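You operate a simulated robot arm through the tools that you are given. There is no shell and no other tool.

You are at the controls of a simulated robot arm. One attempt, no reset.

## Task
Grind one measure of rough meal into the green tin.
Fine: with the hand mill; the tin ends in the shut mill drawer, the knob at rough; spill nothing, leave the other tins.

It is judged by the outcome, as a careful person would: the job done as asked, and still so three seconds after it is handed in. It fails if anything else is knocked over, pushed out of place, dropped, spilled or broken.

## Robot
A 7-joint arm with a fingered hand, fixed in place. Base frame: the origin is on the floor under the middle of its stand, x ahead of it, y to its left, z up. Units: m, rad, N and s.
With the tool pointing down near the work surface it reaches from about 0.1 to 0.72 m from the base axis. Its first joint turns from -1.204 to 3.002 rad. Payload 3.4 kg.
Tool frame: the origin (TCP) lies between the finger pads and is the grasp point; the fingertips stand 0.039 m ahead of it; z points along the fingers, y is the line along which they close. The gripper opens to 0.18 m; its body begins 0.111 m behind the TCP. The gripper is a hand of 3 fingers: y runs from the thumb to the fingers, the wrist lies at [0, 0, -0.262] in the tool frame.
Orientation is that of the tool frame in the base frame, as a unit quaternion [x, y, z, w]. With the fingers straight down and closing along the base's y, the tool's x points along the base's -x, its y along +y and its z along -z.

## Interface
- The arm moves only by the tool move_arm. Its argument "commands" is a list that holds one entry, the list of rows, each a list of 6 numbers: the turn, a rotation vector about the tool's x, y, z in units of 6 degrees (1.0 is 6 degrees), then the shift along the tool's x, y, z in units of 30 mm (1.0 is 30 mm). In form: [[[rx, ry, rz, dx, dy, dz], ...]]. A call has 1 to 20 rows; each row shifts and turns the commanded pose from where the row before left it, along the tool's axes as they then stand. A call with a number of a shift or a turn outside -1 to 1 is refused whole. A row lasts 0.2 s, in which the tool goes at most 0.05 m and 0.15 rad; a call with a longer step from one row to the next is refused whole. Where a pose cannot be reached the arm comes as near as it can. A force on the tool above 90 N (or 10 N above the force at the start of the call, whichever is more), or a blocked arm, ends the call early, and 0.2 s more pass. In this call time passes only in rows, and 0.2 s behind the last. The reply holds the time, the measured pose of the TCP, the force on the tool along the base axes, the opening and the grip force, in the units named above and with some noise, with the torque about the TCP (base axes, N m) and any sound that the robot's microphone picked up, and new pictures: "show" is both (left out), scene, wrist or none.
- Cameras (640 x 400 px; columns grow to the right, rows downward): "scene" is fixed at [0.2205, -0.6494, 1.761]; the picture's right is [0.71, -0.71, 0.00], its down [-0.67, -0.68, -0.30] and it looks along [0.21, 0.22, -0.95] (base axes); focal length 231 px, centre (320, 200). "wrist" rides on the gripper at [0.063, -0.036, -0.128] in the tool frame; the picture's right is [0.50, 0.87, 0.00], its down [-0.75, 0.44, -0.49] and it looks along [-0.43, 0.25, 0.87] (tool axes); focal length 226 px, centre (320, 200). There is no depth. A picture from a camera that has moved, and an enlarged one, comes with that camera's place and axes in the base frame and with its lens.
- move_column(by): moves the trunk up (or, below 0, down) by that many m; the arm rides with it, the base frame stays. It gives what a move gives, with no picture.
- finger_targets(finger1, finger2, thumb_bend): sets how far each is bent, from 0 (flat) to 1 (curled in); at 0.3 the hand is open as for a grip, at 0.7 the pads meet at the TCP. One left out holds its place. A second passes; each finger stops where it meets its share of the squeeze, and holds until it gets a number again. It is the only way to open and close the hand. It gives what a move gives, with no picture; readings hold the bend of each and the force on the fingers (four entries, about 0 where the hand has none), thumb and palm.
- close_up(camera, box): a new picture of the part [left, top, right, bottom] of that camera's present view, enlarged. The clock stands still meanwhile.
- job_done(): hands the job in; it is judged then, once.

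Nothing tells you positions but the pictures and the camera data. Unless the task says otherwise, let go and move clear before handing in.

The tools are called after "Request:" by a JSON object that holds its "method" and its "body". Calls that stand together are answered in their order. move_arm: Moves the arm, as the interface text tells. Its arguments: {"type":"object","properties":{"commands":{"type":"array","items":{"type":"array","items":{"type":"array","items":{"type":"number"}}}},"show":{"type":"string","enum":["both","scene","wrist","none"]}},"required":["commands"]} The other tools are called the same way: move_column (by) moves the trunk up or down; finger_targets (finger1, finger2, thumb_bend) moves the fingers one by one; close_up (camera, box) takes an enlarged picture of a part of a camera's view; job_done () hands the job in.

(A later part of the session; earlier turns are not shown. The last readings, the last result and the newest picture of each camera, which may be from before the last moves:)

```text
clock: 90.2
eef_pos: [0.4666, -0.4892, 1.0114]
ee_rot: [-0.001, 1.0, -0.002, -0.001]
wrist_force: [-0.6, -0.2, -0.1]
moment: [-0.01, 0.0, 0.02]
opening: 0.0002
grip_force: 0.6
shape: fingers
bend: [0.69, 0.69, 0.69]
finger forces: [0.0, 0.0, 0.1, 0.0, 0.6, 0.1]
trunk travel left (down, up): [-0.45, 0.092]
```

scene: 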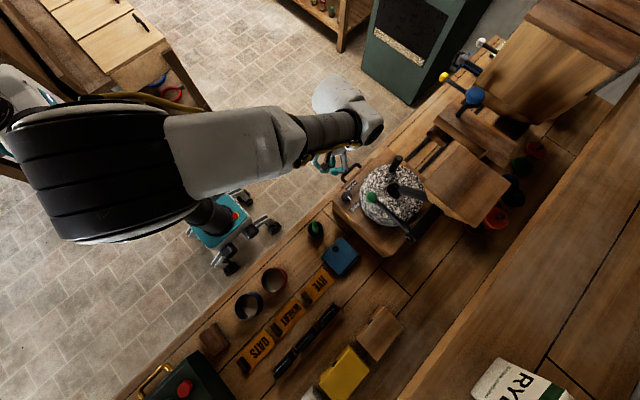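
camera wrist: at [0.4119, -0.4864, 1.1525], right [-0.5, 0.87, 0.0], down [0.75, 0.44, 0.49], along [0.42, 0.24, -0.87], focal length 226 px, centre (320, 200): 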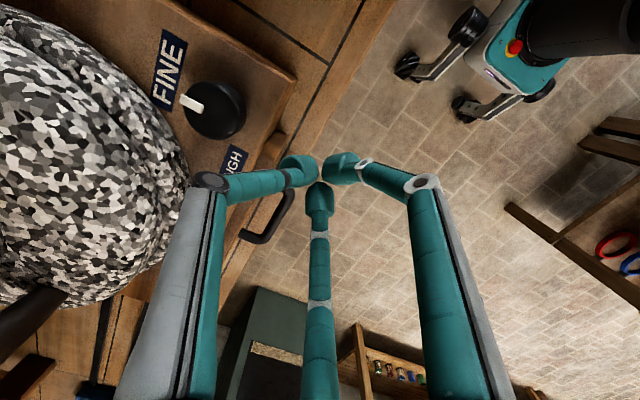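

Request:
{"method": "move_arm", "body": {"commands": [[[0, 0, 0, 0, -0.15, 0], [0, 0, 0, 0, -0.15, 0]]], "show": "none"}}

Request:
{"method": "move_arm", "body": {"commands": [[[0, 0, 0, 0.1, 0, 0], [0, 0, 0, 0.1, 0, 0], [0, 0, 0, 0.1, 0, 0]]], "show": "none"}}

Request:
{"method": "close_up", "body": {"camera": "scene", "box": [335, 180, 375, 215]}}

```text
clock: 90.8
eef_pos: [0.4664, -0.4955, 1.0117]
ee_rot: [-0.001, 1.0, -0.001, -0.001]
wrist_force: [0.7, 8.4, 2.6]
moment: [0.05, 0.03, 0.01]
opening: 0.0003
grip_force: 4.8
shape: fingers
bend: [0.69, 0.69, 0.71]
finger forces: [0.0, 0.0, 0.0, 0.0, 10.3, 0.0]
trunk travel left (down, up): [-0.45, 0.092]
```

```text
clock: 91.6
eef_pos: [0.4553, -0.4974, 1.0107]
ee_rot: [-0.001, 1.0, -0.001, -0.001]
wrist_force: [-1.1, 7.8, 5.2]
moment: [-0.03, 0.0, 0.0]
opening: 0.0001
grip_force: 5.3
shape: fingers
bend: [0.68, 0.68, 0.72]
finger forces: [0.0, 0.0, 0.0, 0.0, 10.5, 0.0]
trunk travel left (down, up): [-0.45, 0.092]
```

```text
11.43 times, centred on (355, 198) of scene
camera zoom: at [0.2205, -0.6494, 1.761], right [0.71, -0.71, 0.0], down [-0.67, -0.68, -0.3], along [0.21, 0.22, -0.95], focal length 2642 px, centre (-80, 229)
```

zoom: 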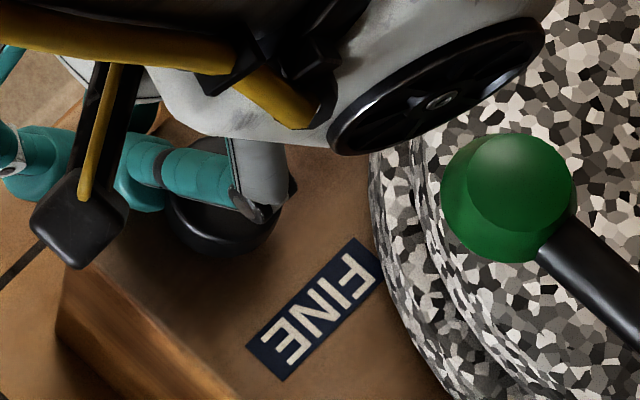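

Request:
{"method": "move_arm", "body": {"commands": [[[0, 0, 0, 0, 0.4, 0], [0, 0, 0, 0, 0.9, 0], [0, 0, 0, 0, 0, -0.9], [0, 0, 0, 0, 0, -0.9], [0, 0, 0, 0, 0, -0.9]]], "show": "none"}}

Request:
{"method": "close_up", "body": {"camera": "scene", "box": [335, 180, 375, 215]}}

Request:
{"method": "close_up", "body": {"camera": "wrist", "box": [180, 60, 300, 160]}}

```text
clock: 92.8
eef_pos: [0.4548, -0.4606, 1.0922]
ee_rot: [-0.001, 1.0, -0.002, 0.0]
wrist_force: [0.4, 0.5, -0.1]
moment: [0.03, -0.03, 0.02]
opening: 0.0
grip_force: 0.1
shape: fingers
bend: [0.69, 0.69, 0.69]
finger forces: [0.1, 0.1, 0.1, 0.1, 0.0, 0.1]
trunk travel left (down, up): [-0.45, 0.092]
```

```text
11.43 times, centred on (355, 198) of scene
camera zoom: at [0.2205, -0.6494, 1.761], right [0.71, -0.71, 0.0], down [-0.67, -0.68, -0.3], along [0.21, 0.22, -0.95], focal length 2642 px, centre (-80, 229)
```

zoom: 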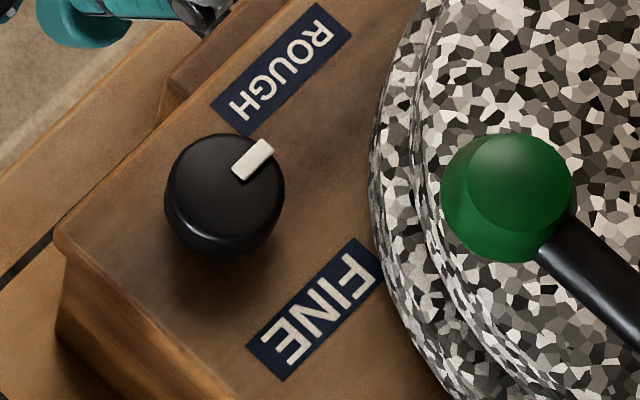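

```text
4.00 times, centred on (240, 110) of wrist
camera zoom: at [0.3931, -0.4972, 1.221], right [-0.5, 0.87, 0.0], down [0.75, 0.44, 0.49], along [0.43, 0.24, -0.87], focal length 904 px, centre (640, 560)
```

zoom: 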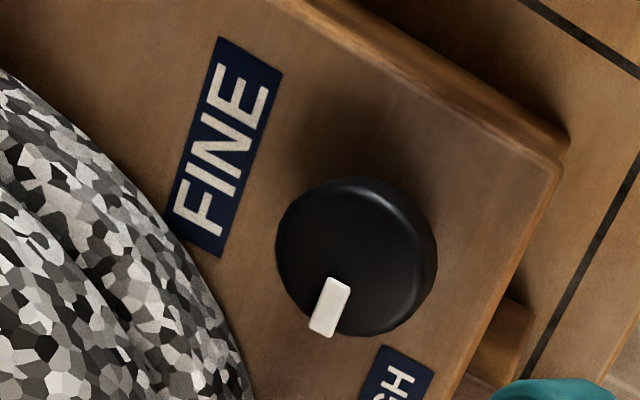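

The pointer did not move any further, so the knob rests at its ROUGH stop. Next is the feed lever (green ball). I'll rise, tilt the hand outward so the palm stays clear of the hopper, and come in above the ball.

Request:
{"method": "move_arm", "body": {"commands": [[[0, 0, 0, 0, 0, -0.95], [0, 0, 0, 0, 0, -0.95], [0, 0, 0, 0, 0, -0.95], [0, 0, 0, 0, 0, -0.95], [0, 0, 0, 0, 0, -0.95], [0, 0, 0, 0, 0, -0.95], [0, 0, 1, 0, 0, 0], [0, 0, 1, 0, 0, 0], [0, 0, 0.5, 0, 0, 0]]], "show": "none"}}

Request:
{"method": "move_arm", "body": {"commands": [[[0.618, -0.787, 0, 0, 0, 0], [0.618, -0.787, 0, 0, 0, 0], [0.618, -0.787, 0, 0, 0, 0], [0.618, -0.787, 0, 0, 0, 0], [0.618, -0.787, 0, 0, 0, 0]]], "show": "both"}}

```text
clock: 94.8
eef_pos: [0.4563, -0.4566, 1.2632]
ee_rot: [0.131, 0.991, -0.002, -0.001]
wrist_force: [0.3, 1.6, -0.2]
moment: [0.01, -0.01, 0.02]
opening: 0.0
grip_force: 0.1
shape: fingers
bend: [0.69, 0.69, 0.69]
finger forces: [0.0, 0.0, 0.0, 0.0, 0.0, 0.0]
trunk travel left (down, up): [-0.45, 0.092]
```

```text
clock: 96.0
eef_pos: [0.4568, -0.4572, 1.2614]
ee_rot: [0.125, 0.957, -0.188, 0.182]
wrist_force: [-0.5, 0.0, 1.1]
moment: [-0.02, -0.01, -0.03]
opening: 0.0
grip_force: 0.0
shape: fingers
bend: [0.69, 0.69, 0.69]
finger forces: [0.0, 0.0, 0.0, 0.0, 0.0, 0.0]
trunk travel left (down, up): [-0.45, 0.092]
camera wrist: at [0.3505, -0.4278, 1.3592], right [-0.19, 0.86, -0.47], down [0.67, 0.46, 0.59], along [0.72, -0.2, -0.66], focal length 226 px, centre (320, 200)
```

scene: 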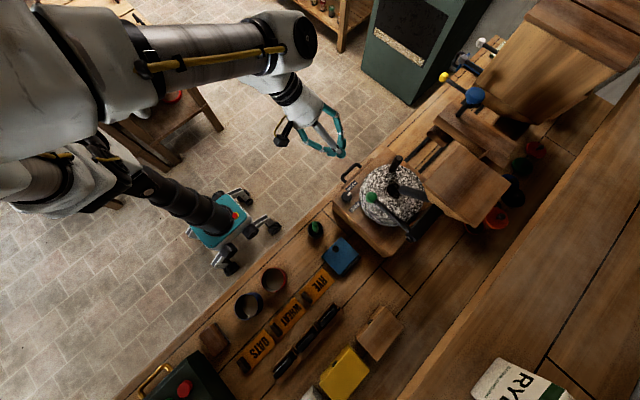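
wrist: 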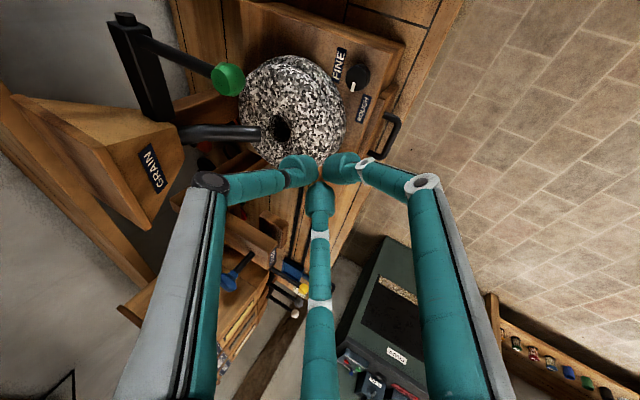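

Request:
{"method": "close_up", "body": {"camera": "wrist", "box": [90, 0, 350, 180]}}

Request:
{"method": "close_up", "body": {"camera": "wrist", "box": [100, 0, 220, 90]}}

```text
2.22 times, centred on (220, 90) of wrist
camera zoom: at [0.3505, -0.4278, 1.3592], right [-0.19, 0.86, -0.47], down [0.67, 0.46, 0.59], along [0.72, -0.2, -0.66], focal length 502 px, centre (542, 444)
```

zoom: 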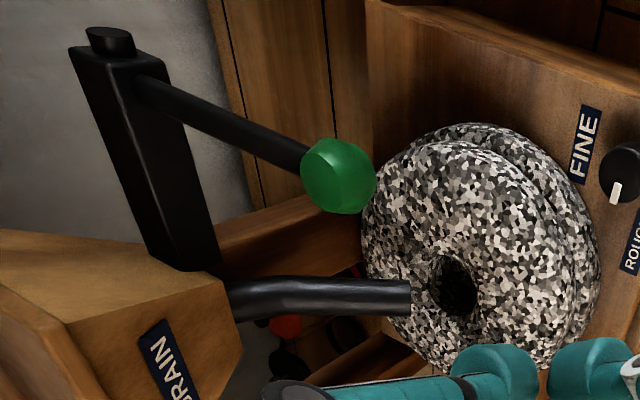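

```text
4.44 times, centred on (160, 45) of wrist
camera zoom: at [0.3505, -0.4278, 1.3592], right [-0.19, 0.86, -0.47], down [0.67, 0.46, 0.59], along [0.72, -0.2, -0.66], focal length 1005 px, centre (1031, 889)
```

zoom: 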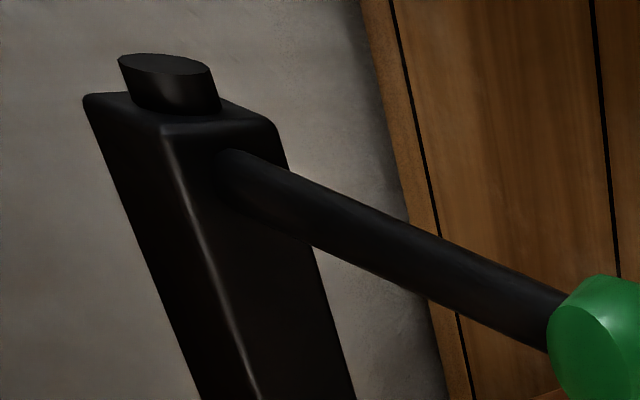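

Request:
{"method": "move_arm", "body": {"commands": [[[0, 0, 0, -0.092, -0.76, 0.318], [0, 0, 0, -0.092, -0.76, 0.318], [0, 0, 0, -0.092, -0.76, 0.318], [0, 0, 0, -0.092, -0.76, 0.318], [0, 0, 0, -0.092, -0.76, 0.318], [0, 0, 0, -0.092, -0.76, 0.318]]], "show": "both"}}

Request:
{"method": "close_up", "body": {"camera": "scene", "box": [330, 140, 450, 260]}}

Request:
{"method": "close_up", "body": {"camera": "wrist", "box": [160, 40, 440, 240]}}

```text
clock: 97.4
eef_pos: [0.4468, -0.6085, 1.2611]
ee_rot: [0.124, 0.958, -0.186, 0.181]
wrist_force: [-0.1, 0.9, -0.1]
moment: [0.01, -0.03, 0.0]
opening: 0.0
grip_force: 0.1
shape: fingers
bend: [0.69, 0.69, 0.69]
finger forces: [0.1, 0.0, 0.1, 0.0, 0.0, 0.0]
trunk travel left (down, up): [-0.45, 0.092]
camera wrist: at [0.341, -0.579, 1.3591], right [-0.19, 0.86, -0.47], down [0.67, 0.46, 0.59], along [0.72, -0.2, -0.66], focal length 226 px, centre (320, 200)
```

scene: 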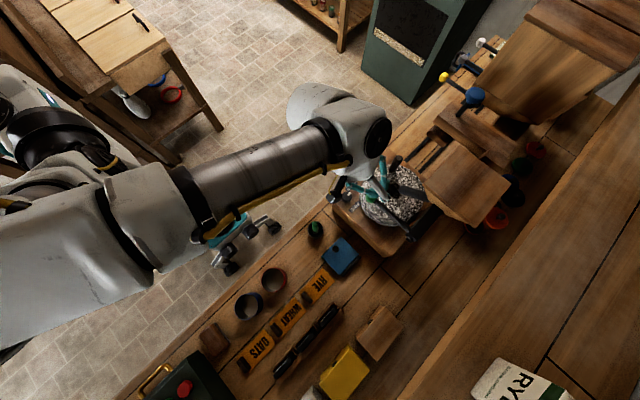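
wrist: 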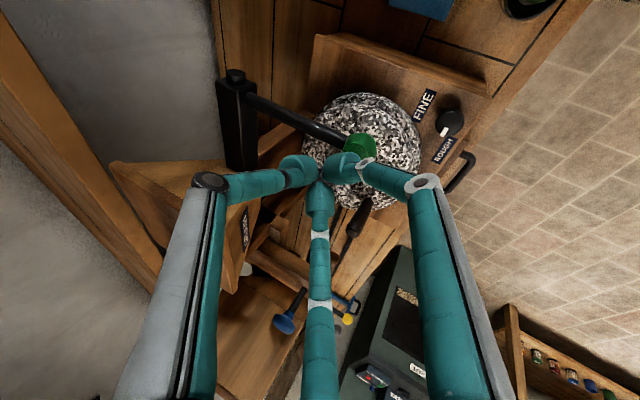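

```text
3.33 times, centred on (390, 200) of scene
camera zoom: at [0.2205, -0.6494, 1.761], right [0.71, -0.71, 0.0], down [-0.67, -0.68, -0.3], along [0.21, 0.22, -0.95], focal length 771 px, centre (87, 200)
```

zoom: 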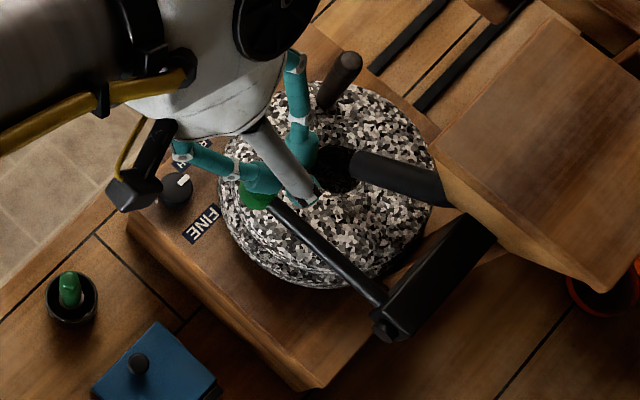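

```text
2.00 times, centred on (300, 140) of wrist
camera zoom: at [0.341, -0.579, 1.3591], right [-0.19, 0.86, -0.47], down [0.67, 0.46, 0.59], along [0.72, -0.2, -0.66], focal length 452 px, centre (360, 320)
```

zoom: 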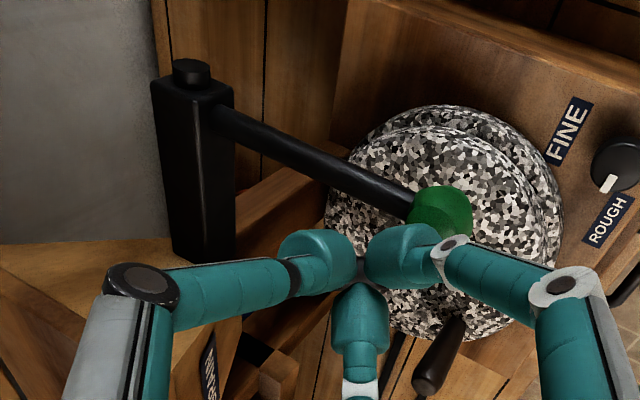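

Request:
{"method": "move_arm", "body": {"commands": [[[0, 0, 0, 0.198, 0.157, 0.43], [0, 0, 0, 0.198, 0.157, 0.43]]], "show": "none"}}

Request:
{"method": "close_up", "body": {"camera": "wrist", "box": [160, 40, 440, 240]}}

Request:
{"method": "move_arm", "body": {"commands": [[[0, 0, 0, 0.066, 0.052, 0.144]]], "show": "none"}}

Request:
{"method": "move_arm", "body": {"commands": [[[0, 0, 0, 0.066, 0.052, 0.144]]], "show": "none"}}

```text
clock: 98.0
eef_pos: [0.4473, -0.6077, 1.2345]
ee_rot: [0.125, 0.957, -0.187, 0.18]
wrist_force: [-0.2, 0.5, 0.4]
moment: [0.05, -0.02, 0.01]
opening: 0.0
grip_force: 1.0
shape: fingers
bend: [0.69, 0.69, 0.69]
finger forces: [0.7, 0.0, 0.0, 0.1, 0.1, 0.0]
trunk travel left (down, up): [-0.45, 0.092]
```

```text
2.00 times, centred on (300, 140) of wrist
camera zoom: at [0.3407, -0.5772, 1.3317], right [-0.19, 0.86, -0.47], down [0.67, 0.46, 0.59], along [0.72, -0.2, -0.66], focal length 452 px, centre (360, 320)
```

zoom: 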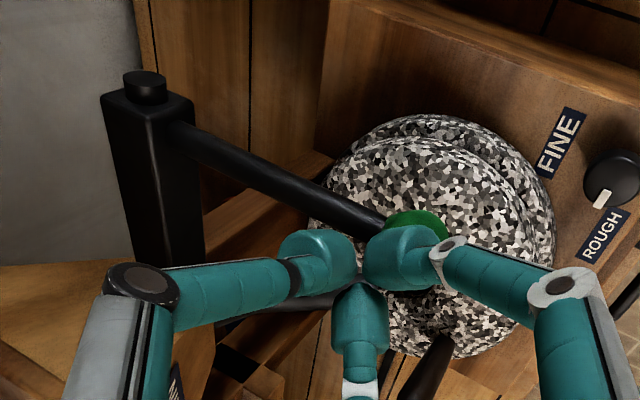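

```text
clock: 98.4
eef_pos: [0.4467, -0.6061, 1.2277]
ee_rot: [0.125, 0.958, -0.187, 0.18]
wrist_force: [0.5, 0.1, 0.7]
moment: [0.01, -0.02, -0.02]
opening: 0.0
grip_force: 0.3
shape: fingers
bend: [0.7, 0.69, 0.69]
finger forces: [1.0, 0.0, 0.0, 0.0, 0.0, 0.0]
trunk travel left (down, up): [-0.45, 0.092]
```

```text
clock: 98.8
eef_pos: [0.4459, -0.607, 1.2235]
ee_rot: [0.125, 0.957, -0.187, 0.181]
wrist_force: [0.0, 0.1, 1.6]
moment: [0.01, 0.02, 0.0]
opening: 0.0
grip_force: 0.6
shape: fingers
bend: [0.7, 0.69, 0.69]
finger forces: [1.3, 0.1, 0.0, 0.1, 0.0, 0.0]
trunk travel left (down, up): [-0.45, 0.092]
```

The finger has met the ball and the lever yields softly, at about 1.6 N. I'll check that it is moving down.

Request:
{"method": "close_up", "body": {"camera": "wrist", "box": [160, 40, 440, 240]}}

Request:
{"method": "close_up", "body": {"camera": "scene", "box": [330, 140, 450, 260]}}

```text
2.00 times, centred on (300, 140) of wrist
camera zoom: at [0.3402, -0.5771, 1.3205], right [-0.19, 0.86, -0.47], down [0.67, 0.46, 0.59], along [0.72, -0.2, -0.66], focal length 452 px, centre (360, 320)
```

zoom: 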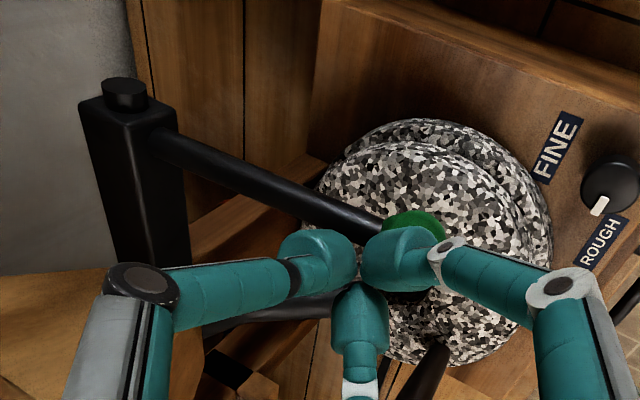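

```text
3.33 times, centred on (390, 200) of scene
camera zoom: at [0.2205, -0.6494, 1.761], right [0.71, -0.71, 0.0], down [-0.67, -0.68, -0.3], along [0.21, 0.22, -0.95], focal length 771 px, centre (87, 200)
```

zoom: 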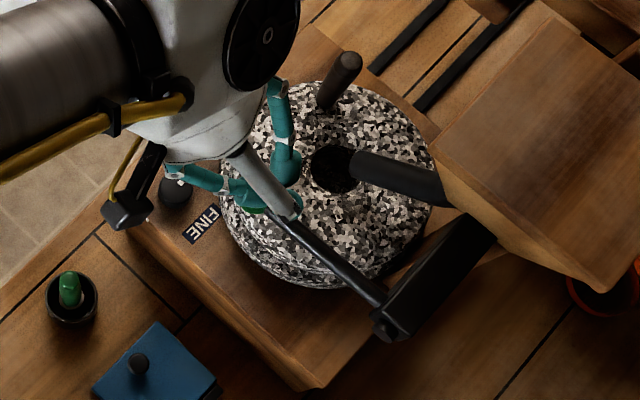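

Request:
{"method": "move_arm", "body": {"commands": [[[0, 0, 0, 0.066, 0.045, 0.145], [0, 0, 0, 0.066, 0.045, 0.145], [0, 0, 0, 0.066, 0.04, 0.147]]], "show": "none"}}

Request:
{"method": "close_up", "body": {"camera": "wrist", "box": [160, 40, 440, 240]}}

```text
clock: 99.6
eef_pos: [0.4468, -0.6081, 1.2069]
ee_rot: [0.126, 0.957, -0.187, 0.18]
wrist_force: [-0.4, 0.1, 1.5]
moment: [0.0, 0.03, 0.02]
opening: 0.0001
grip_force: 1.2
shape: fingers
bend: [0.7, 0.69, 0.69]
finger forces: [1.8, 0.0, 0.1, 0.0, 0.0, 0.0]
trunk travel left (down, up): [-0.45, 0.092]
```

```text
2.00 times, centred on (300, 140) of wrist
camera zoom: at [0.3402, -0.5776, 1.3049], right [-0.19, 0.86, -0.47], down [0.67, 0.46, 0.59], along [0.72, -0.2, -0.66], focal length 452 px, centre (360, 320)
```

zoom: 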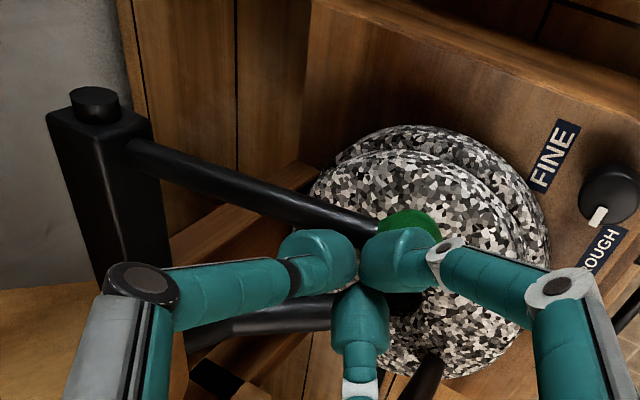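

Request:
{"method": "move_arm", "body": {"commands": [[[0, 0, 0, 0.066, 0.035, 0.149], [0, 0, 0, 0.066, 0.03, 0.151], [0, 0, 0, 0.066, 0.025, 0.153]]], "show": "none"}}

Request:
{"method": "move_arm", "body": {"commands": [[[0, 0, 0, 0.066, 0.02, 0.155], [0, 0, 0, 0.066, 0.015, 0.157]]], "show": "none"}}

Request:
{"method": "close_up", "body": {"camera": "wrist", "box": [160, 40, 440, 240]}}

```text
clock: 100.4
eef_pos: [0.4467, -0.6105, 1.1924]
ee_rot: [0.127, 0.957, -0.188, 0.181]
wrist_force: [-0.1, -0.4, 2.3]
moment: [0.02, -0.04, 0.01]
opening: 0.0
grip_force: 1.8
shape: fingers
bend: [0.7, 0.69, 0.69]
finger forces: [2.8, 0.0, 0.0, 0.0, 0.0, 0.0]
trunk travel left (down, up): [-0.45, 0.092]
```

```text
clock: 101.0
eef_pos: [0.4445, -0.6118, 1.1819]
ee_rot: [0.126, 0.957, -0.188, 0.18]
wrist_force: [0.2, 0.0, 3.4]
moment: [-0.01, -0.06, 0.0]
opening: 0.0
grip_force: 2.1
shape: fingers
bend: [0.71, 0.69, 0.69]
finger forces: [3.7, 0.1, 0.1, 0.0, 0.0, 0.0]
trunk travel left (down, up): [-0.45, 0.092]
```

```text
2.00 times, centred on (300, 140) of wrist
camera zoom: at [0.3392, -0.5828, 1.2797], right [-0.19, 0.86, -0.47], down [0.67, 0.46, 0.59], along [0.72, -0.2, -0.66], focal length 452 px, centre (360, 320)
```

zoom: 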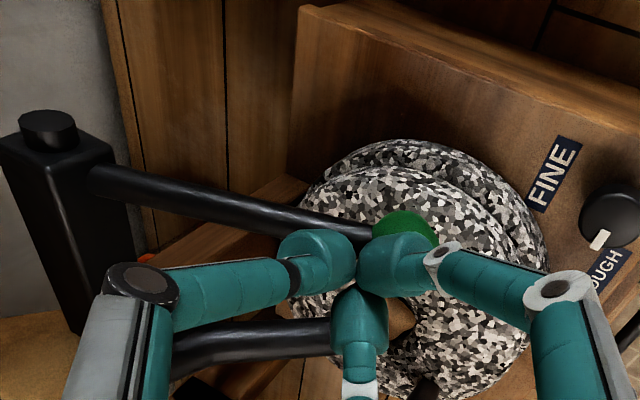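

Request:
{"method": "move_arm", "body": {"commands": [[[0, 0, 0, 0.066, 0.02, 0.155], [0, 0, 0, 0.066, 0.015, 0.157]]], "show": "none"}}

Request:
{"method": "move_arm", "body": {"commands": [[[0, 0, 0, 0.066, 0.02, 0.155], [0, 0, 0, 0.066, 0.015, 0.157]]], "show": "none"}}

Request:
{"method": "close_up", "body": {"camera": "wrist", "box": [160, 40, 440, 240]}}

Request:
{"method": "close_up", "body": {"camera": "scene", "box": [330, 140, 450, 260]}}

```text
clock: 101.6
eef_pos: [0.4442, -0.6133, 1.1753]
ee_rot: [0.125, 0.957, -0.187, 0.183]
wrist_force: [-1.2, 3.0, 9.8]
moment: [0.0, -0.05, 0.01]
opening: 0.0
grip_force: 6.4
shape: fingers
bend: [0.72, 0.68, 0.69]
finger forces: [11.9, 0.0, 0.1, 0.0, 0.0, 0.0]
trunk travel left (down, up): [-0.45, 0.092]
```

```text
clock: 102.2
eef_pos: [0.442, -0.6113, 1.1724]
ee_rot: [0.124, 0.956, -0.19, 0.186]
wrist_force: [-4.1, 6.0, 40.6]
moment: [-0.58, -0.17, -0.12]
opening: 0.0
grip_force: 24.6
shape: fingers
bend: [0.72, 0.67, 0.72]
finger forces: [16.6, 3.0, 0.0, 0.0, 30.0, 0.1]
trunk travel left (down, up): [-0.45, 0.092]
```

```text
2.00 times, centred on (300, 140) of wrist
camera zoom: at [0.3341, -0.5819, 1.2674], right [-0.18, 0.86, -0.48], down [0.66, 0.47, 0.59], along [0.73, -0.21, -0.65], focal length 452 px, centre (360, 320)
```

zoom: 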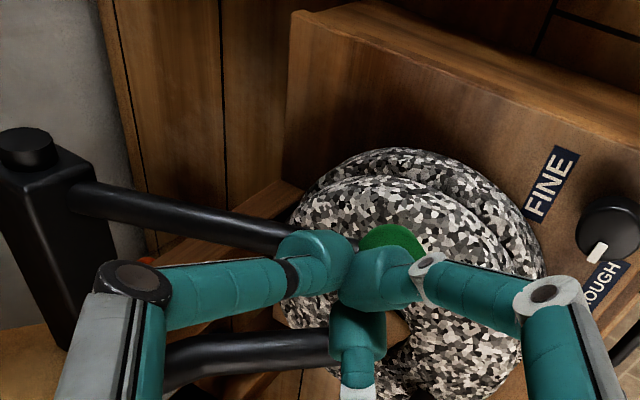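

```text
3.33 times, centred on (390, 200) of scene
camera zoom: at [0.2205, -0.6494, 1.761], right [0.71, -0.71, 0.0], down [-0.67, -0.68, -0.3], along [0.21, 0.22, -0.95], focal length 771 px, centre (87, 200)
```

zoom: 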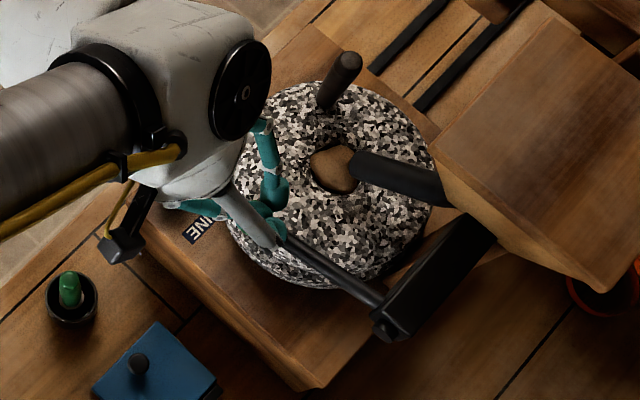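

The lever reached its stop and the stone's eye is now filled with grain: one measure has dropped. I'll raise the hand and let the lever return, without pulling it again.

Request:
{"method": "move_arm", "body": {"commands": [[[0, 0, 0, -0.1, -0.04, -0.22], [0, 0, 0, -0.132, -0.07, -0.3], [0, 0, 0, -0.132, -0.09, -0.29], [0, 0, 0, -0.198, -0.157, -0.43], [0, 0, 0, -0.198, -0.157, -0.43], [0, 0, 0, -0.198, -0.157, -0.43], [0, 0, 0, -0.198, -0.157, -0.43]]], "show": "both"}}

Request:
{"method": "close_up", "body": {"camera": "scene", "box": [330, 140, 450, 260]}}

Request:
{"method": "close_up", "body": {"camera": "wrist", "box": [160, 40, 440, 240]}}

```text
clock: 103.8
eef_pos: [0.4453, -0.6164, 1.2496]
ee_rot: [0.125, 0.958, -0.187, 0.18]
wrist_force: [-0.3, 0.7, -0.7]
moment: [0.0, -0.02, 0.0]
opening: 0.0002
grip_force: 0.0
shape: fingers
bend: [0.69, 0.69, 0.69]
finger forces: [0.0, 0.1, 0.0, 0.0, 0.0, 0.0]
trunk travel left (down, up): [-0.45, 0.092]
camera wrist: at [0.3394, -0.5867, 1.3472], right [-0.19, 0.86, -0.47], down [0.67, 0.46, 0.59], along [0.72, -0.2, -0.66], focal length 226 px, centre (320, 200)
```

scene: 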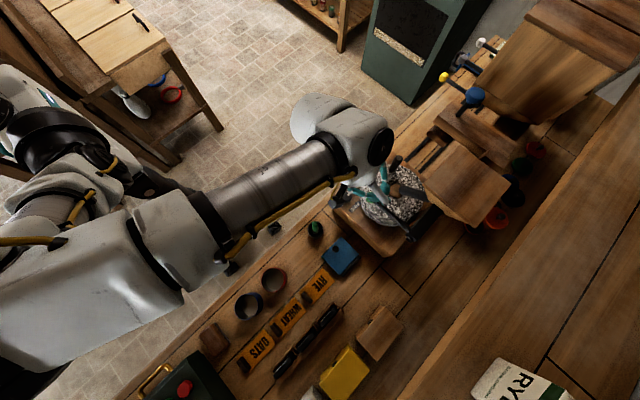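
wrist: 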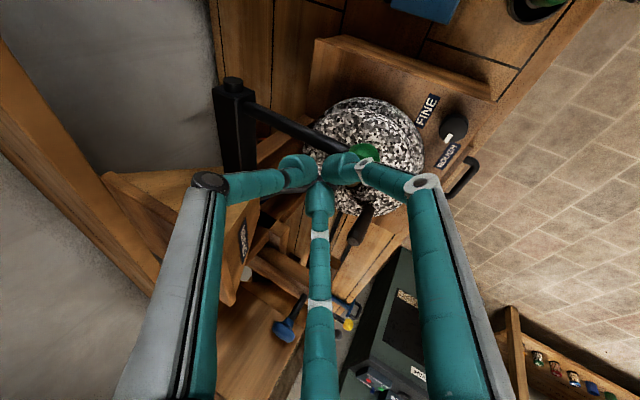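

```text
3.33 times, centred on (390, 200) of scene
camera zoom: at [0.2205, -0.6494, 1.761], right [0.71, -0.71, 0.0], down [-0.67, -0.68, -0.3], along [0.21, 0.22, -0.95], focal length 771 px, centre (87, 200)
```

zoom: 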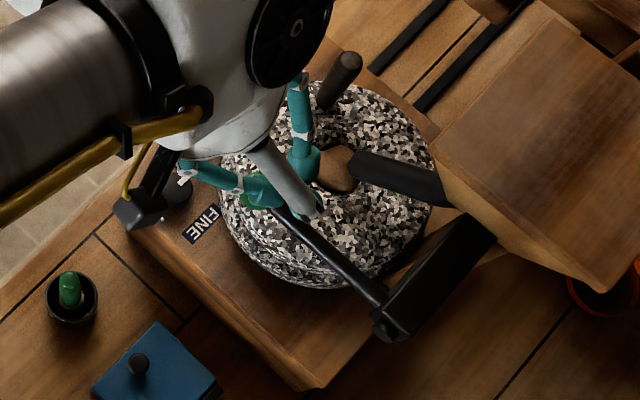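

```text
2.00 times, centred on (300, 140) of wrist
camera zoom: at [0.3394, -0.5867, 1.3472], right [-0.19, 0.86, -0.47], down [0.67, 0.46, 0.59], along [0.72, -0.2, -0.66], focal length 452 px, centre (360, 320)
```

zoom: 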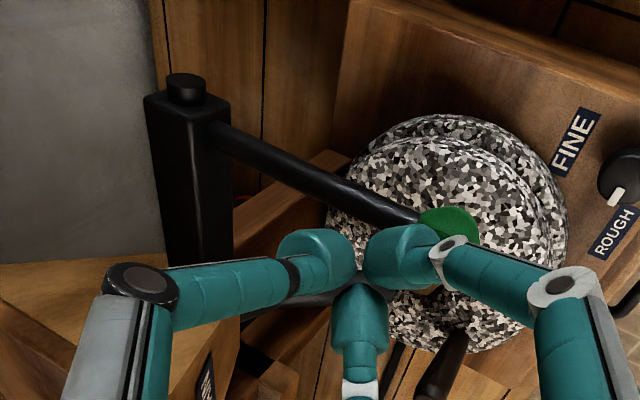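

The lever sprang back up and the grain lies in the eye. Now I'll turn the stone by its peg. I'll rise, lean the hand out more, and look at the peg before lowering the closed fingers behind it.

Request:
{"method": "move_arm", "body": {"commands": [[[0, 0, 0, -0.39, -0.31, -0.86], [0, 0, 0, -0.39, -0.31, -0.86], [0.618, -0.787, 0, 0, 0, 0], [0.618, -0.787, 0, 0, 0, 0], [0.309, -0.394, 0, 0, 0, 0]]], "show": "none"}}

```text
clock: 105.0
eef_pos: [0.4457, -0.6137, 1.3106]
ee_rot: [0.119, 0.915, -0.275, 0.268]
wrist_force: [-0.5, 0.4, -0.3]
moment: [0.02, 0.0, -0.05]
opening: 0.0
grip_force: 0.2
shape: fingers
bend: [0.69, 0.69, 0.69]
finger forces: [0.0, 0.0, 0.0, 0.0, 0.1, 0.0]
trunk travel left (down, up): [-0.45, 0.092]
```

Request:
{"method": "move_arm", "body": {"commands": [[[0, 0, 0, -0.457, 0.84, 0.41], [0, 0, 0, -0.457, 0.84, 0.41], [0, 0, 0, -0.457, 0.84, 0.41], [0, 0, 0, -0.457, 0.84, 0.41], [0, 0, 0, -0.457, 0.84, 0.41]]], "show": "both"}}

Request:
{"method": "close_up", "body": {"camera": "scene", "box": [330, 120, 450, 240]}}

Request:
{"method": "close_up", "body": {"camera": "wrist", "box": [140, 20, 420, 220]}}

```text
clock: 106.2
eef_pos: [0.5739, -0.5524, 1.2473]
ee_rot: [0.119, 0.915, -0.276, 0.268]
wrist_force: [-0.4, -0.1, -0.1]
moment: [0.01, 0.02, 0.01]
opening: 0.0
grip_force: 0.1
shape: fingers
bend: [0.69, 0.69, 0.69]
finger forces: [0.0, 0.0, 0.1, 0.0, 0.1, 0.0]
trunk travel left (down, up): [-0.45, 0.092]
camera wrist: at [0.4543, -0.505, 1.3203], right [-0.1, 0.74, -0.66], down [0.58, 0.58, 0.57], along [0.81, -0.32, -0.49], focal length 226 px, centre (320, 200)
```

scene: 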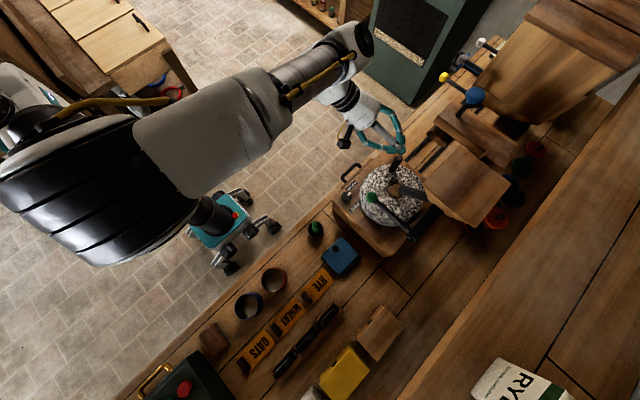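
wrist: 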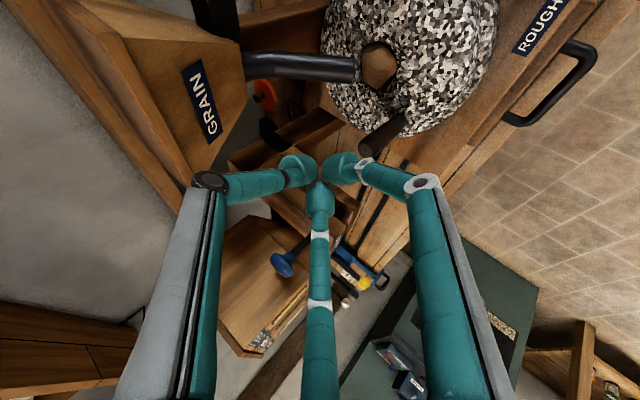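

```text
3.33 times, centred on (390, 180) of scene
camera zoom: at [0.2205, -0.6494, 1.761], right [0.71, -0.71, 0.0], down [-0.67, -0.68, -0.3], along [0.21, 0.22, -0.95], focal length 771 px, centre (87, 267)
```

zoom: 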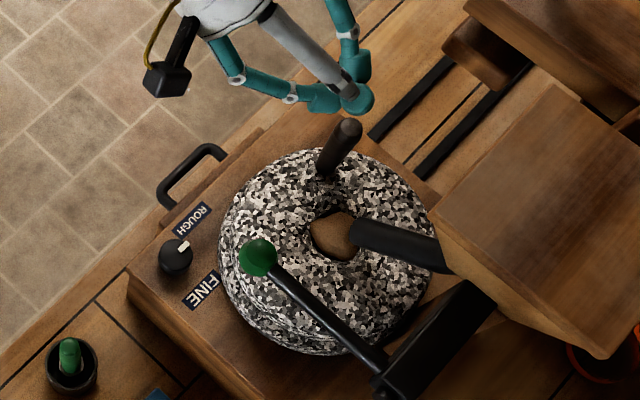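

```text
2.00 times, centred on (280, 120) of wrist
camera zoom: at [0.4543, -0.505, 1.3203], right [-0.1, 0.74, -0.66], down [0.58, 0.58, 0.57], along [0.81, -0.32, -0.49], focal length 452 px, centre (400, 360)
```

zoom: 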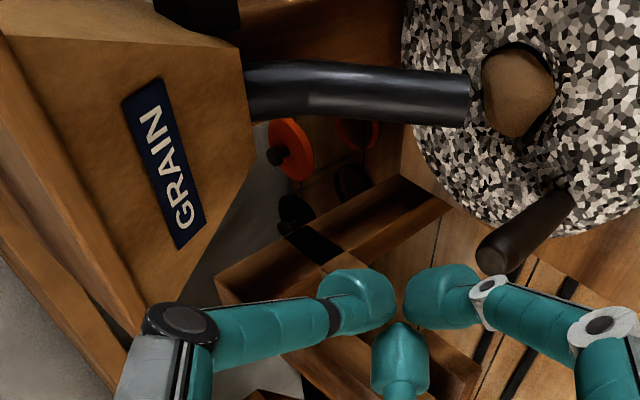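

I can see the eye full of grain. With this roll one finger would point down onto the stone, so I'll roll the hand 60° to put the thumb on top, in a checked step, before touching the stone.

Request:
{"method": "move_arm", "body": {"commands": [[[0, 0, -1, 0, 0, 0], [0, 0, -1, 0, 0, 0], [0, 0, -1, 0, 0, 0], [0, 0, -1, 0, 0, 0], [0, 0, -1, 0, 0, 0]]], "show": "none"}}

Request:
{"method": "move_arm", "body": {"commands": [[[0, 0, -1, 0, 0, 0], [0, 0, -1, 0, 0, 0], [0, 0, -1, 0, 0, 0], [0, 0, -1, 0, 0, 0], [0, 0, -1, 0, 0, 0]]], "show": "both"}}

```text
clock: 107.4
eef_pos: [0.5736, -0.5507, 1.2479]
ee_rot: [-0.122, 0.915, -0.335, 0.187]
wrist_force: [-0.3, -0.3, -0.3]
moment: [-0.03, -0.02, -0.01]
opening: 0.0
grip_force: 0.1
shape: fingers
bend: [0.69, 0.69, 0.69]
finger forces: [0.1, 0.0, 0.1, 0.0, 0.0, 0.0]
trunk travel left (down, up): [-0.45, 0.092]
```

```text
clock: 108.6
eef_pos: [0.5733, -0.5516, 1.2474]
ee_rot: [-0.356, 0.852, -0.372, 0.093]
wrist_force: [0.0, -0.2, 0.1]
moment: [-0.02, 0.01, 0.01]
opening: 0.0
grip_force: 0.0
shape: fingers
bend: [0.69, 0.69, 0.69]
finger forces: [0.1, 0.0, 0.1, 0.0, 0.0, 0.0]
trunk travel left (down, up): [-0.45, 0.092]
camera wrist: at [0.4926, -0.5374, 1.3699], right [-0.83, 0.07, -0.55], down [0.11, 0.99, -0.04], along [0.55, -0.09, -0.83], focal length 226 px, centre (320, 200)
```

scene: 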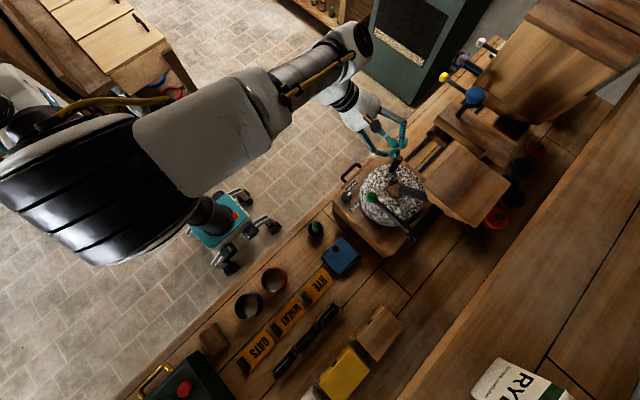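
wrist: 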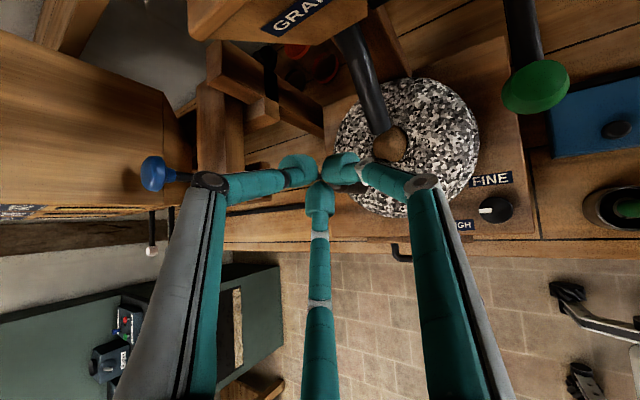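

Request:
{"method": "close_up", "body": {"camera": "wrist", "box": [310, 20, 530, 240]}}

Request:
{"method": "close_up", "body": {"camera": "scene", "box": [345, 150, 435, 240]}}

```text
1.82 times, centred on (420, 130) of wrist
camera zoom: at [0.4926, -0.5374, 1.3699], right [-0.83, 0.07, -0.55], down [0.11, 0.99, -0.04], along [0.55, -0.09, -0.83], focal length 411 px, centre (138, 327)
```

zoom: 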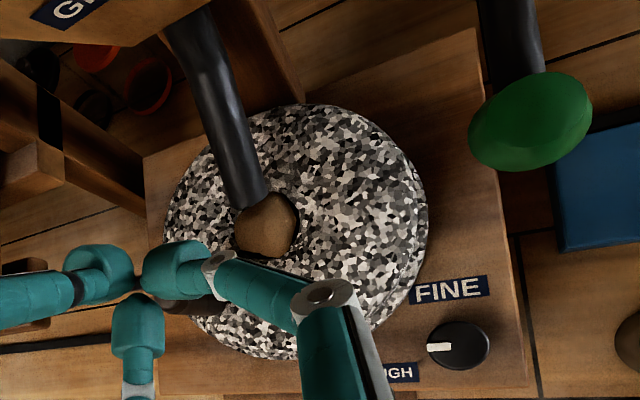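

```text
4.44 times, centred on (390, 195) of scene
camera zoom: at [0.2205, -0.6494, 1.761], right [0.71, -0.71, 0.0], down [-0.67, -0.68, -0.3], along [0.21, 0.22, -0.95], focal length 1028 px, centre (9, 222)
```

zoom: 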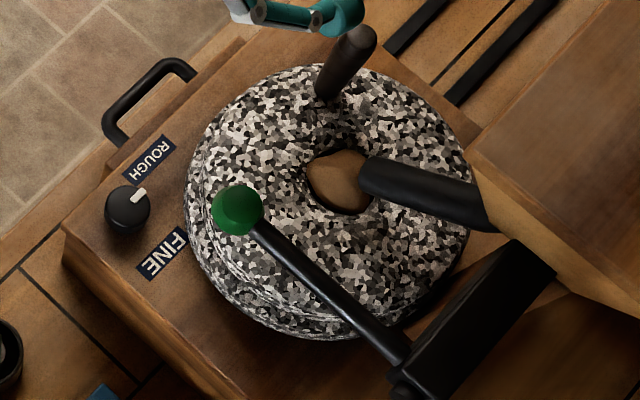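

Request:
{"method": "move_arm", "body": {"commands": [[[0, 0, 0, 0.295, 0.62, -0.57], [0, 0, 0, 0.295, 0.62, -0.57], [0, 0, 0, 0.295, 0.62, -0.57], [0, 0, 0, 0.295, 0.62, -0.57], [0, 0, 0, -0.13, 0.87, 0.88], [0, 0, 0, -0.13, 0.87, 0.88], [0, 0, 0, -0.13, 0.87, 0.88], [0, 0, 0, -0.13, 0.87, 0.88]]], "show": "both"}}

Request:
{"method": "close_up", "body": {"camera": "scene", "box": [325, 140, 435, 240]}}

```text
clock: 110.4
eef_pos: [0.4794, -0.4998, 1.0973]
ee_rot: [-0.356, 0.852, -0.372, 0.093]
wrist_force: [-0.4, -0.2, 0.5]
moment: [-0.02, -0.01, 0.0]
opening: 0.0
grip_force: 0.1
shape: fingers
bend: [0.69, 0.69, 0.69]
finger forces: [0.0, 0.1, 0.0, 0.1, 0.0, 0.1]
trunk travel left (down, up): [-0.45, 0.092]
camera wrist: at [0.3981, -0.4864, 1.2191], right [-0.83, 0.07, -0.55], down [0.11, 0.99, -0.04], along [0.55, -0.09, -0.83], focal length 226 px, centre (320, 200)
```

scene: 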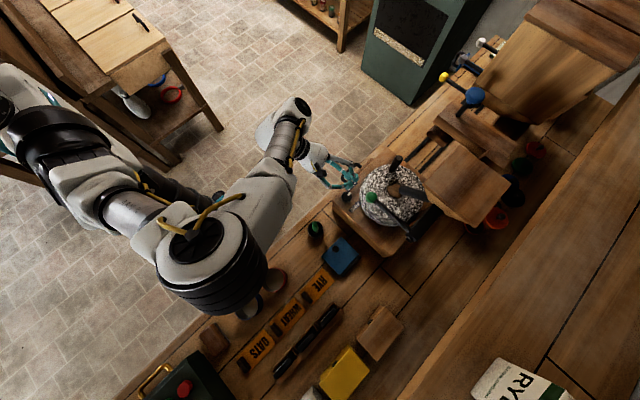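
wrist: 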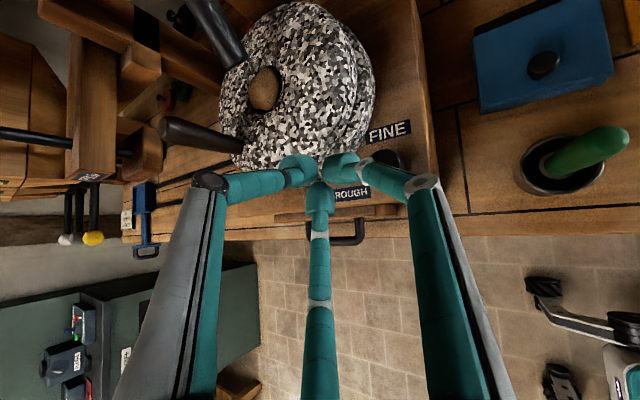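

```text
4.00 times, centred on (380, 190) of scene
camera zoom: at [0.2205, -0.6494, 1.761], right [0.71, -0.71, 0.0], down [-0.67, -0.68, -0.3], along [0.21, 0.22, -0.95], focal length 925 px, centre (80, 240)
```

zoom: 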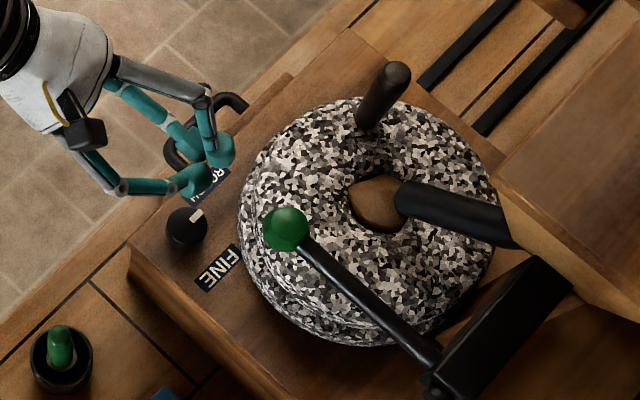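

Request:
{"method": "move_arm", "body": {"commands": [[[0, 0, 0, -0.065, 0.43, 0.435], [0, 0, 0, -0.065, 0.43, 0.435], [0, 0, 0, 0.338, -0.235, 0.284]]], "show": "none"}}

Request:
{"method": "close_up", "body": {"camera": "scene", "box": [325, 140, 435, 240]}}

Request:
{"method": "close_up", "body": {"camera": "wrist", "box": [180, 0, 460, 260]}}

```text
clock: 111.2
eef_pos: [0.4801, -0.5157, 1.0616]
ee_rot: [-0.354, 0.853, -0.373, 0.095]
wrist_force: [0.1, -0.5, -0.8]
moment: [-0.01, -0.03, -0.01]
opening: 0.0002
grip_force: 0.0
shape: fingers
bend: [0.69, 0.69, 0.69]
finger forces: [0.1, 0.1, 0.0, 0.0, 0.1, 0.0]
trunk travel left (down, up): [-0.45, 0.092]
```

```text
4.00 times, centred on (380, 190) of scene
camera zoom: at [0.2205, -0.6494, 1.761], right [0.71, -0.71, 0.0], down [-0.67, -0.68, -0.3], along [0.21, 0.22, -0.95], focal length 925 px, centre (80, 240)
```

zoom: 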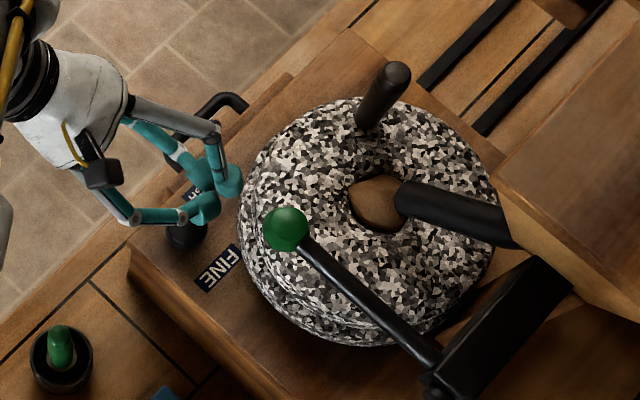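

```text
1.54 times, centred on (320, 130) of wrist
camera zoom: at [0.3979, -0.5031, 1.1831], right [-0.83, 0.07, -0.56], down [0.11, 0.99, -0.03], along [0.55, -0.09, -0.83], focal length 348 px, centre (320, 308)
```

zoom: 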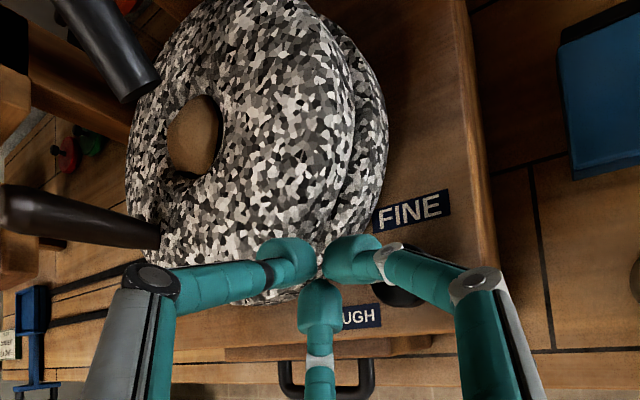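

Request:
{"method": "move_arm", "body": {"commands": [[[0, 0, 0, 0.036, -0.112, 0.117], [0, 0, 0, 0.036, -0.112, 0.117]]], "show": "none"}}

Request:
{"method": "move_arm", "body": {"commands": [[[0, 0, 0, 0.036, -0.112, 0.117]]], "show": "none"}}

Request:
{"method": "move_arm", "body": {"commands": [[[0, 0, 0, 0.036, -0.112, 0.117]]], "show": "none"}}

```text
clock: 111.8
eef_pos: [0.4863, -0.5252, 1.0611]
ee_rot: [-0.353, 0.853, -0.372, 0.094]
wrist_force: [0.5, 0.5, -0.4]
moment: [-0.01, 0.02, 0.02]
opening: 0.0
grip_force: 0.1
shape: fingers
bend: [0.69, 0.69, 0.69]
finger forces: [0.0, 0.0, 0.1, 0.0, 0.0, 0.0]
trunk travel left (down, up): [-0.45, 0.092]
```

```text
clock: 112.2
eef_pos: [0.4876, -0.5287, 1.0628]
ee_rot: [-0.354, 0.853, -0.372, 0.095]
wrist_force: [0.0, -0.2, -0.1]
moment: [0.0, -0.01, 0.02]
opening: 0.0002
grip_force: 0.0
shape: fingers
bend: [0.69, 0.69, 0.69]
finger forces: [0.0, 0.0, 0.0, 0.0, 0.1, 0.0]
trunk travel left (down, up): [-0.45, 0.092]
```

```text
clock: 112.6
eef_pos: [0.4885, -0.5336, 1.0618]
ee_rot: [-0.354, 0.853, -0.371, 0.094]
wrist_force: [0.9, -0.4, -0.3]
moment: [-0.02, -0.05, 0.05]
opening: 0.0
grip_force: 0.0
shape: fingers
bend: [0.69, 0.69, 0.69]
finger forces: [0.0, 0.0, 0.0, 0.0, 0.0, 0.0]
trunk travel left (down, up): [-0.45, 0.092]
```

Request:
{"method": "move_arm", "body": {"commands": [[[0, 0, 0, 0.036, -0.112, 0.117]]], "show": "none"}}

Request:
{"method": "move_arm", "body": {"commands": [[[0, 0, 0, 0.036, -0.112, 0.117]]], "show": "none"}}

Request:
{"method": "move_arm", "body": {"commands": [[[0, 0, 0, 0.036, -0.112, 0.117]]], "show": "none"}}

```text
clock: 113.0
eef_pos: [0.4911, -0.5363, 1.0607]
ee_rot: [-0.355, 0.852, -0.372, 0.095]
wrist_force: [-0.4, 0.4, 0.6]
moment: [0.01, 0.02, -0.02]
opening: 0.0
grip_force: 0.1
shape: fingers
bend: [0.69, 0.69, 0.69]
finger forces: [0.0, 0.0, 0.0, 0.0, 0.0, 0.0]
trunk travel left (down, up): [-0.45, 0.092]
```

```text
clock: 113.4
eef_pos: [0.4943, -0.5399, 1.0626]
ee_rot: [-0.354, 0.853, -0.372, 0.093]
wrist_force: [-2.2, 3.7, 1.3]
moment: [0.05, 0.01, -0.04]
opening: 0.0
grip_force: 2.4
shape: fingers
bend: [0.69, 0.69, 0.71]
finger forces: [0.0, 0.0, 0.1, 0.0, 4.4, 0.1]
trunk travel left (down, up): [-0.45, 0.092]
```

```text
clock: 113.8
eef_pos: [0.4954, -0.5425, 1.0616]
ee_rot: [-0.355, 0.852, -0.373, 0.095]
wrist_force: [-7.8, 8.5, 4.3]
moment: [0.09, 0.1, -0.07]
opening: 0.0001
grip_force: 6.1
shape: fingers
bend: [0.69, 0.69, 0.72]
finger forces: [0.0, 0.0, 0.0, 0.0, 12.7, 0.0]
trunk travel left (down, up): [-0.45, 0.092]
```

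I have contact with the runner stone's rim at about 12 N. I'll drag along the rim (clockwise) to see whether the stone turns by friction.

Request:
{"method": "move_arm", "body": {"commands": [[[0, 0, 0, -0.34, -0.06, 0.008], [0, 0, 0, -0.34, -0.06, 0.008], [0, 0, 0, -0.327, -0.1, 0.05], [0, 0, 0, -0.327, -0.1, 0.05], [0, 0, 0, -0.304, -0.137, 0.09], [0, 0, 0, -0.304, -0.137, 0.09]]], "show": "none"}}

Request:
{"method": "close_up", "body": {"camera": "scene", "box": [325, 140, 435, 240]}}

```text
clock: 115.2
eef_pos: [0.5533, -0.5176, 1.0635]
ee_rot: [-0.355, 0.853, -0.372, 0.094]
wrist_force: [-5.0, 9.0, -0.5]
moment: [0.3, 0.08, 0.02]
opening: 0.0001
grip_force: 6.2
shape: fingers
bend: [0.69, 0.68, 0.72]
finger forces: [3.7, 0.1, 0.1, 0.0, 8.2, 0.1]
trunk travel left (down, up): [-0.45, 0.092]
```

```text
4.00 times, centred on (380, 190) of scene
camera zoom: at [0.2205, -0.6494, 1.761], right [0.71, -0.71, 0.0], down [-0.67, -0.68, -0.3], along [0.21, 0.22, -0.95], focal length 925 px, centre (80, 240)
```

zoom: 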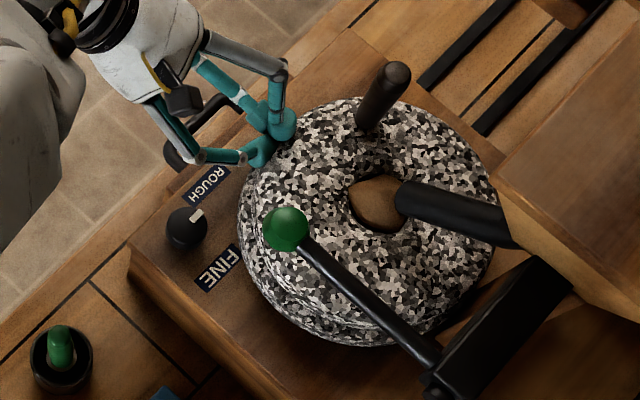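

The rim slips and the stone stays put, so the stone needs more torque than that; I'll push on the peg itself instead. First I'll back off the rim and rise.

Request:
{"method": "move_arm", "body": {"commands": [[[0, 0, 0, -0.33, 0.4, -0.45], [0, 0, 0, -0.33, 0.4, -0.45], [0, 0, 0, 0.13, -0.875, -0.88], [0, 0, 0, 0.13, -0.875, -0.88], [0, 0, 0, 0.13, -0.875, -0.88], [0, 0, 0, 0.13, -0.875, -0.88]]], "show": "none"}}

```text
clock: 116.6
eef_pos: [0.538, -0.4776, 1.2118]
ee_rot: [-0.355, 0.852, -0.372, 0.095]
wrist_force: [-0.6, 0.4, 0.3]
moment: [0.01, 0.01, 0.0]
opening: 0.0001
grip_force: 0.1
shape: fingers
bend: [0.69, 0.69, 0.69]
finger forces: [0.1, 0.0, 0.0, 0.0, 0.0, 0.0]
trunk travel left (down, up): [-0.45, 0.092]
```

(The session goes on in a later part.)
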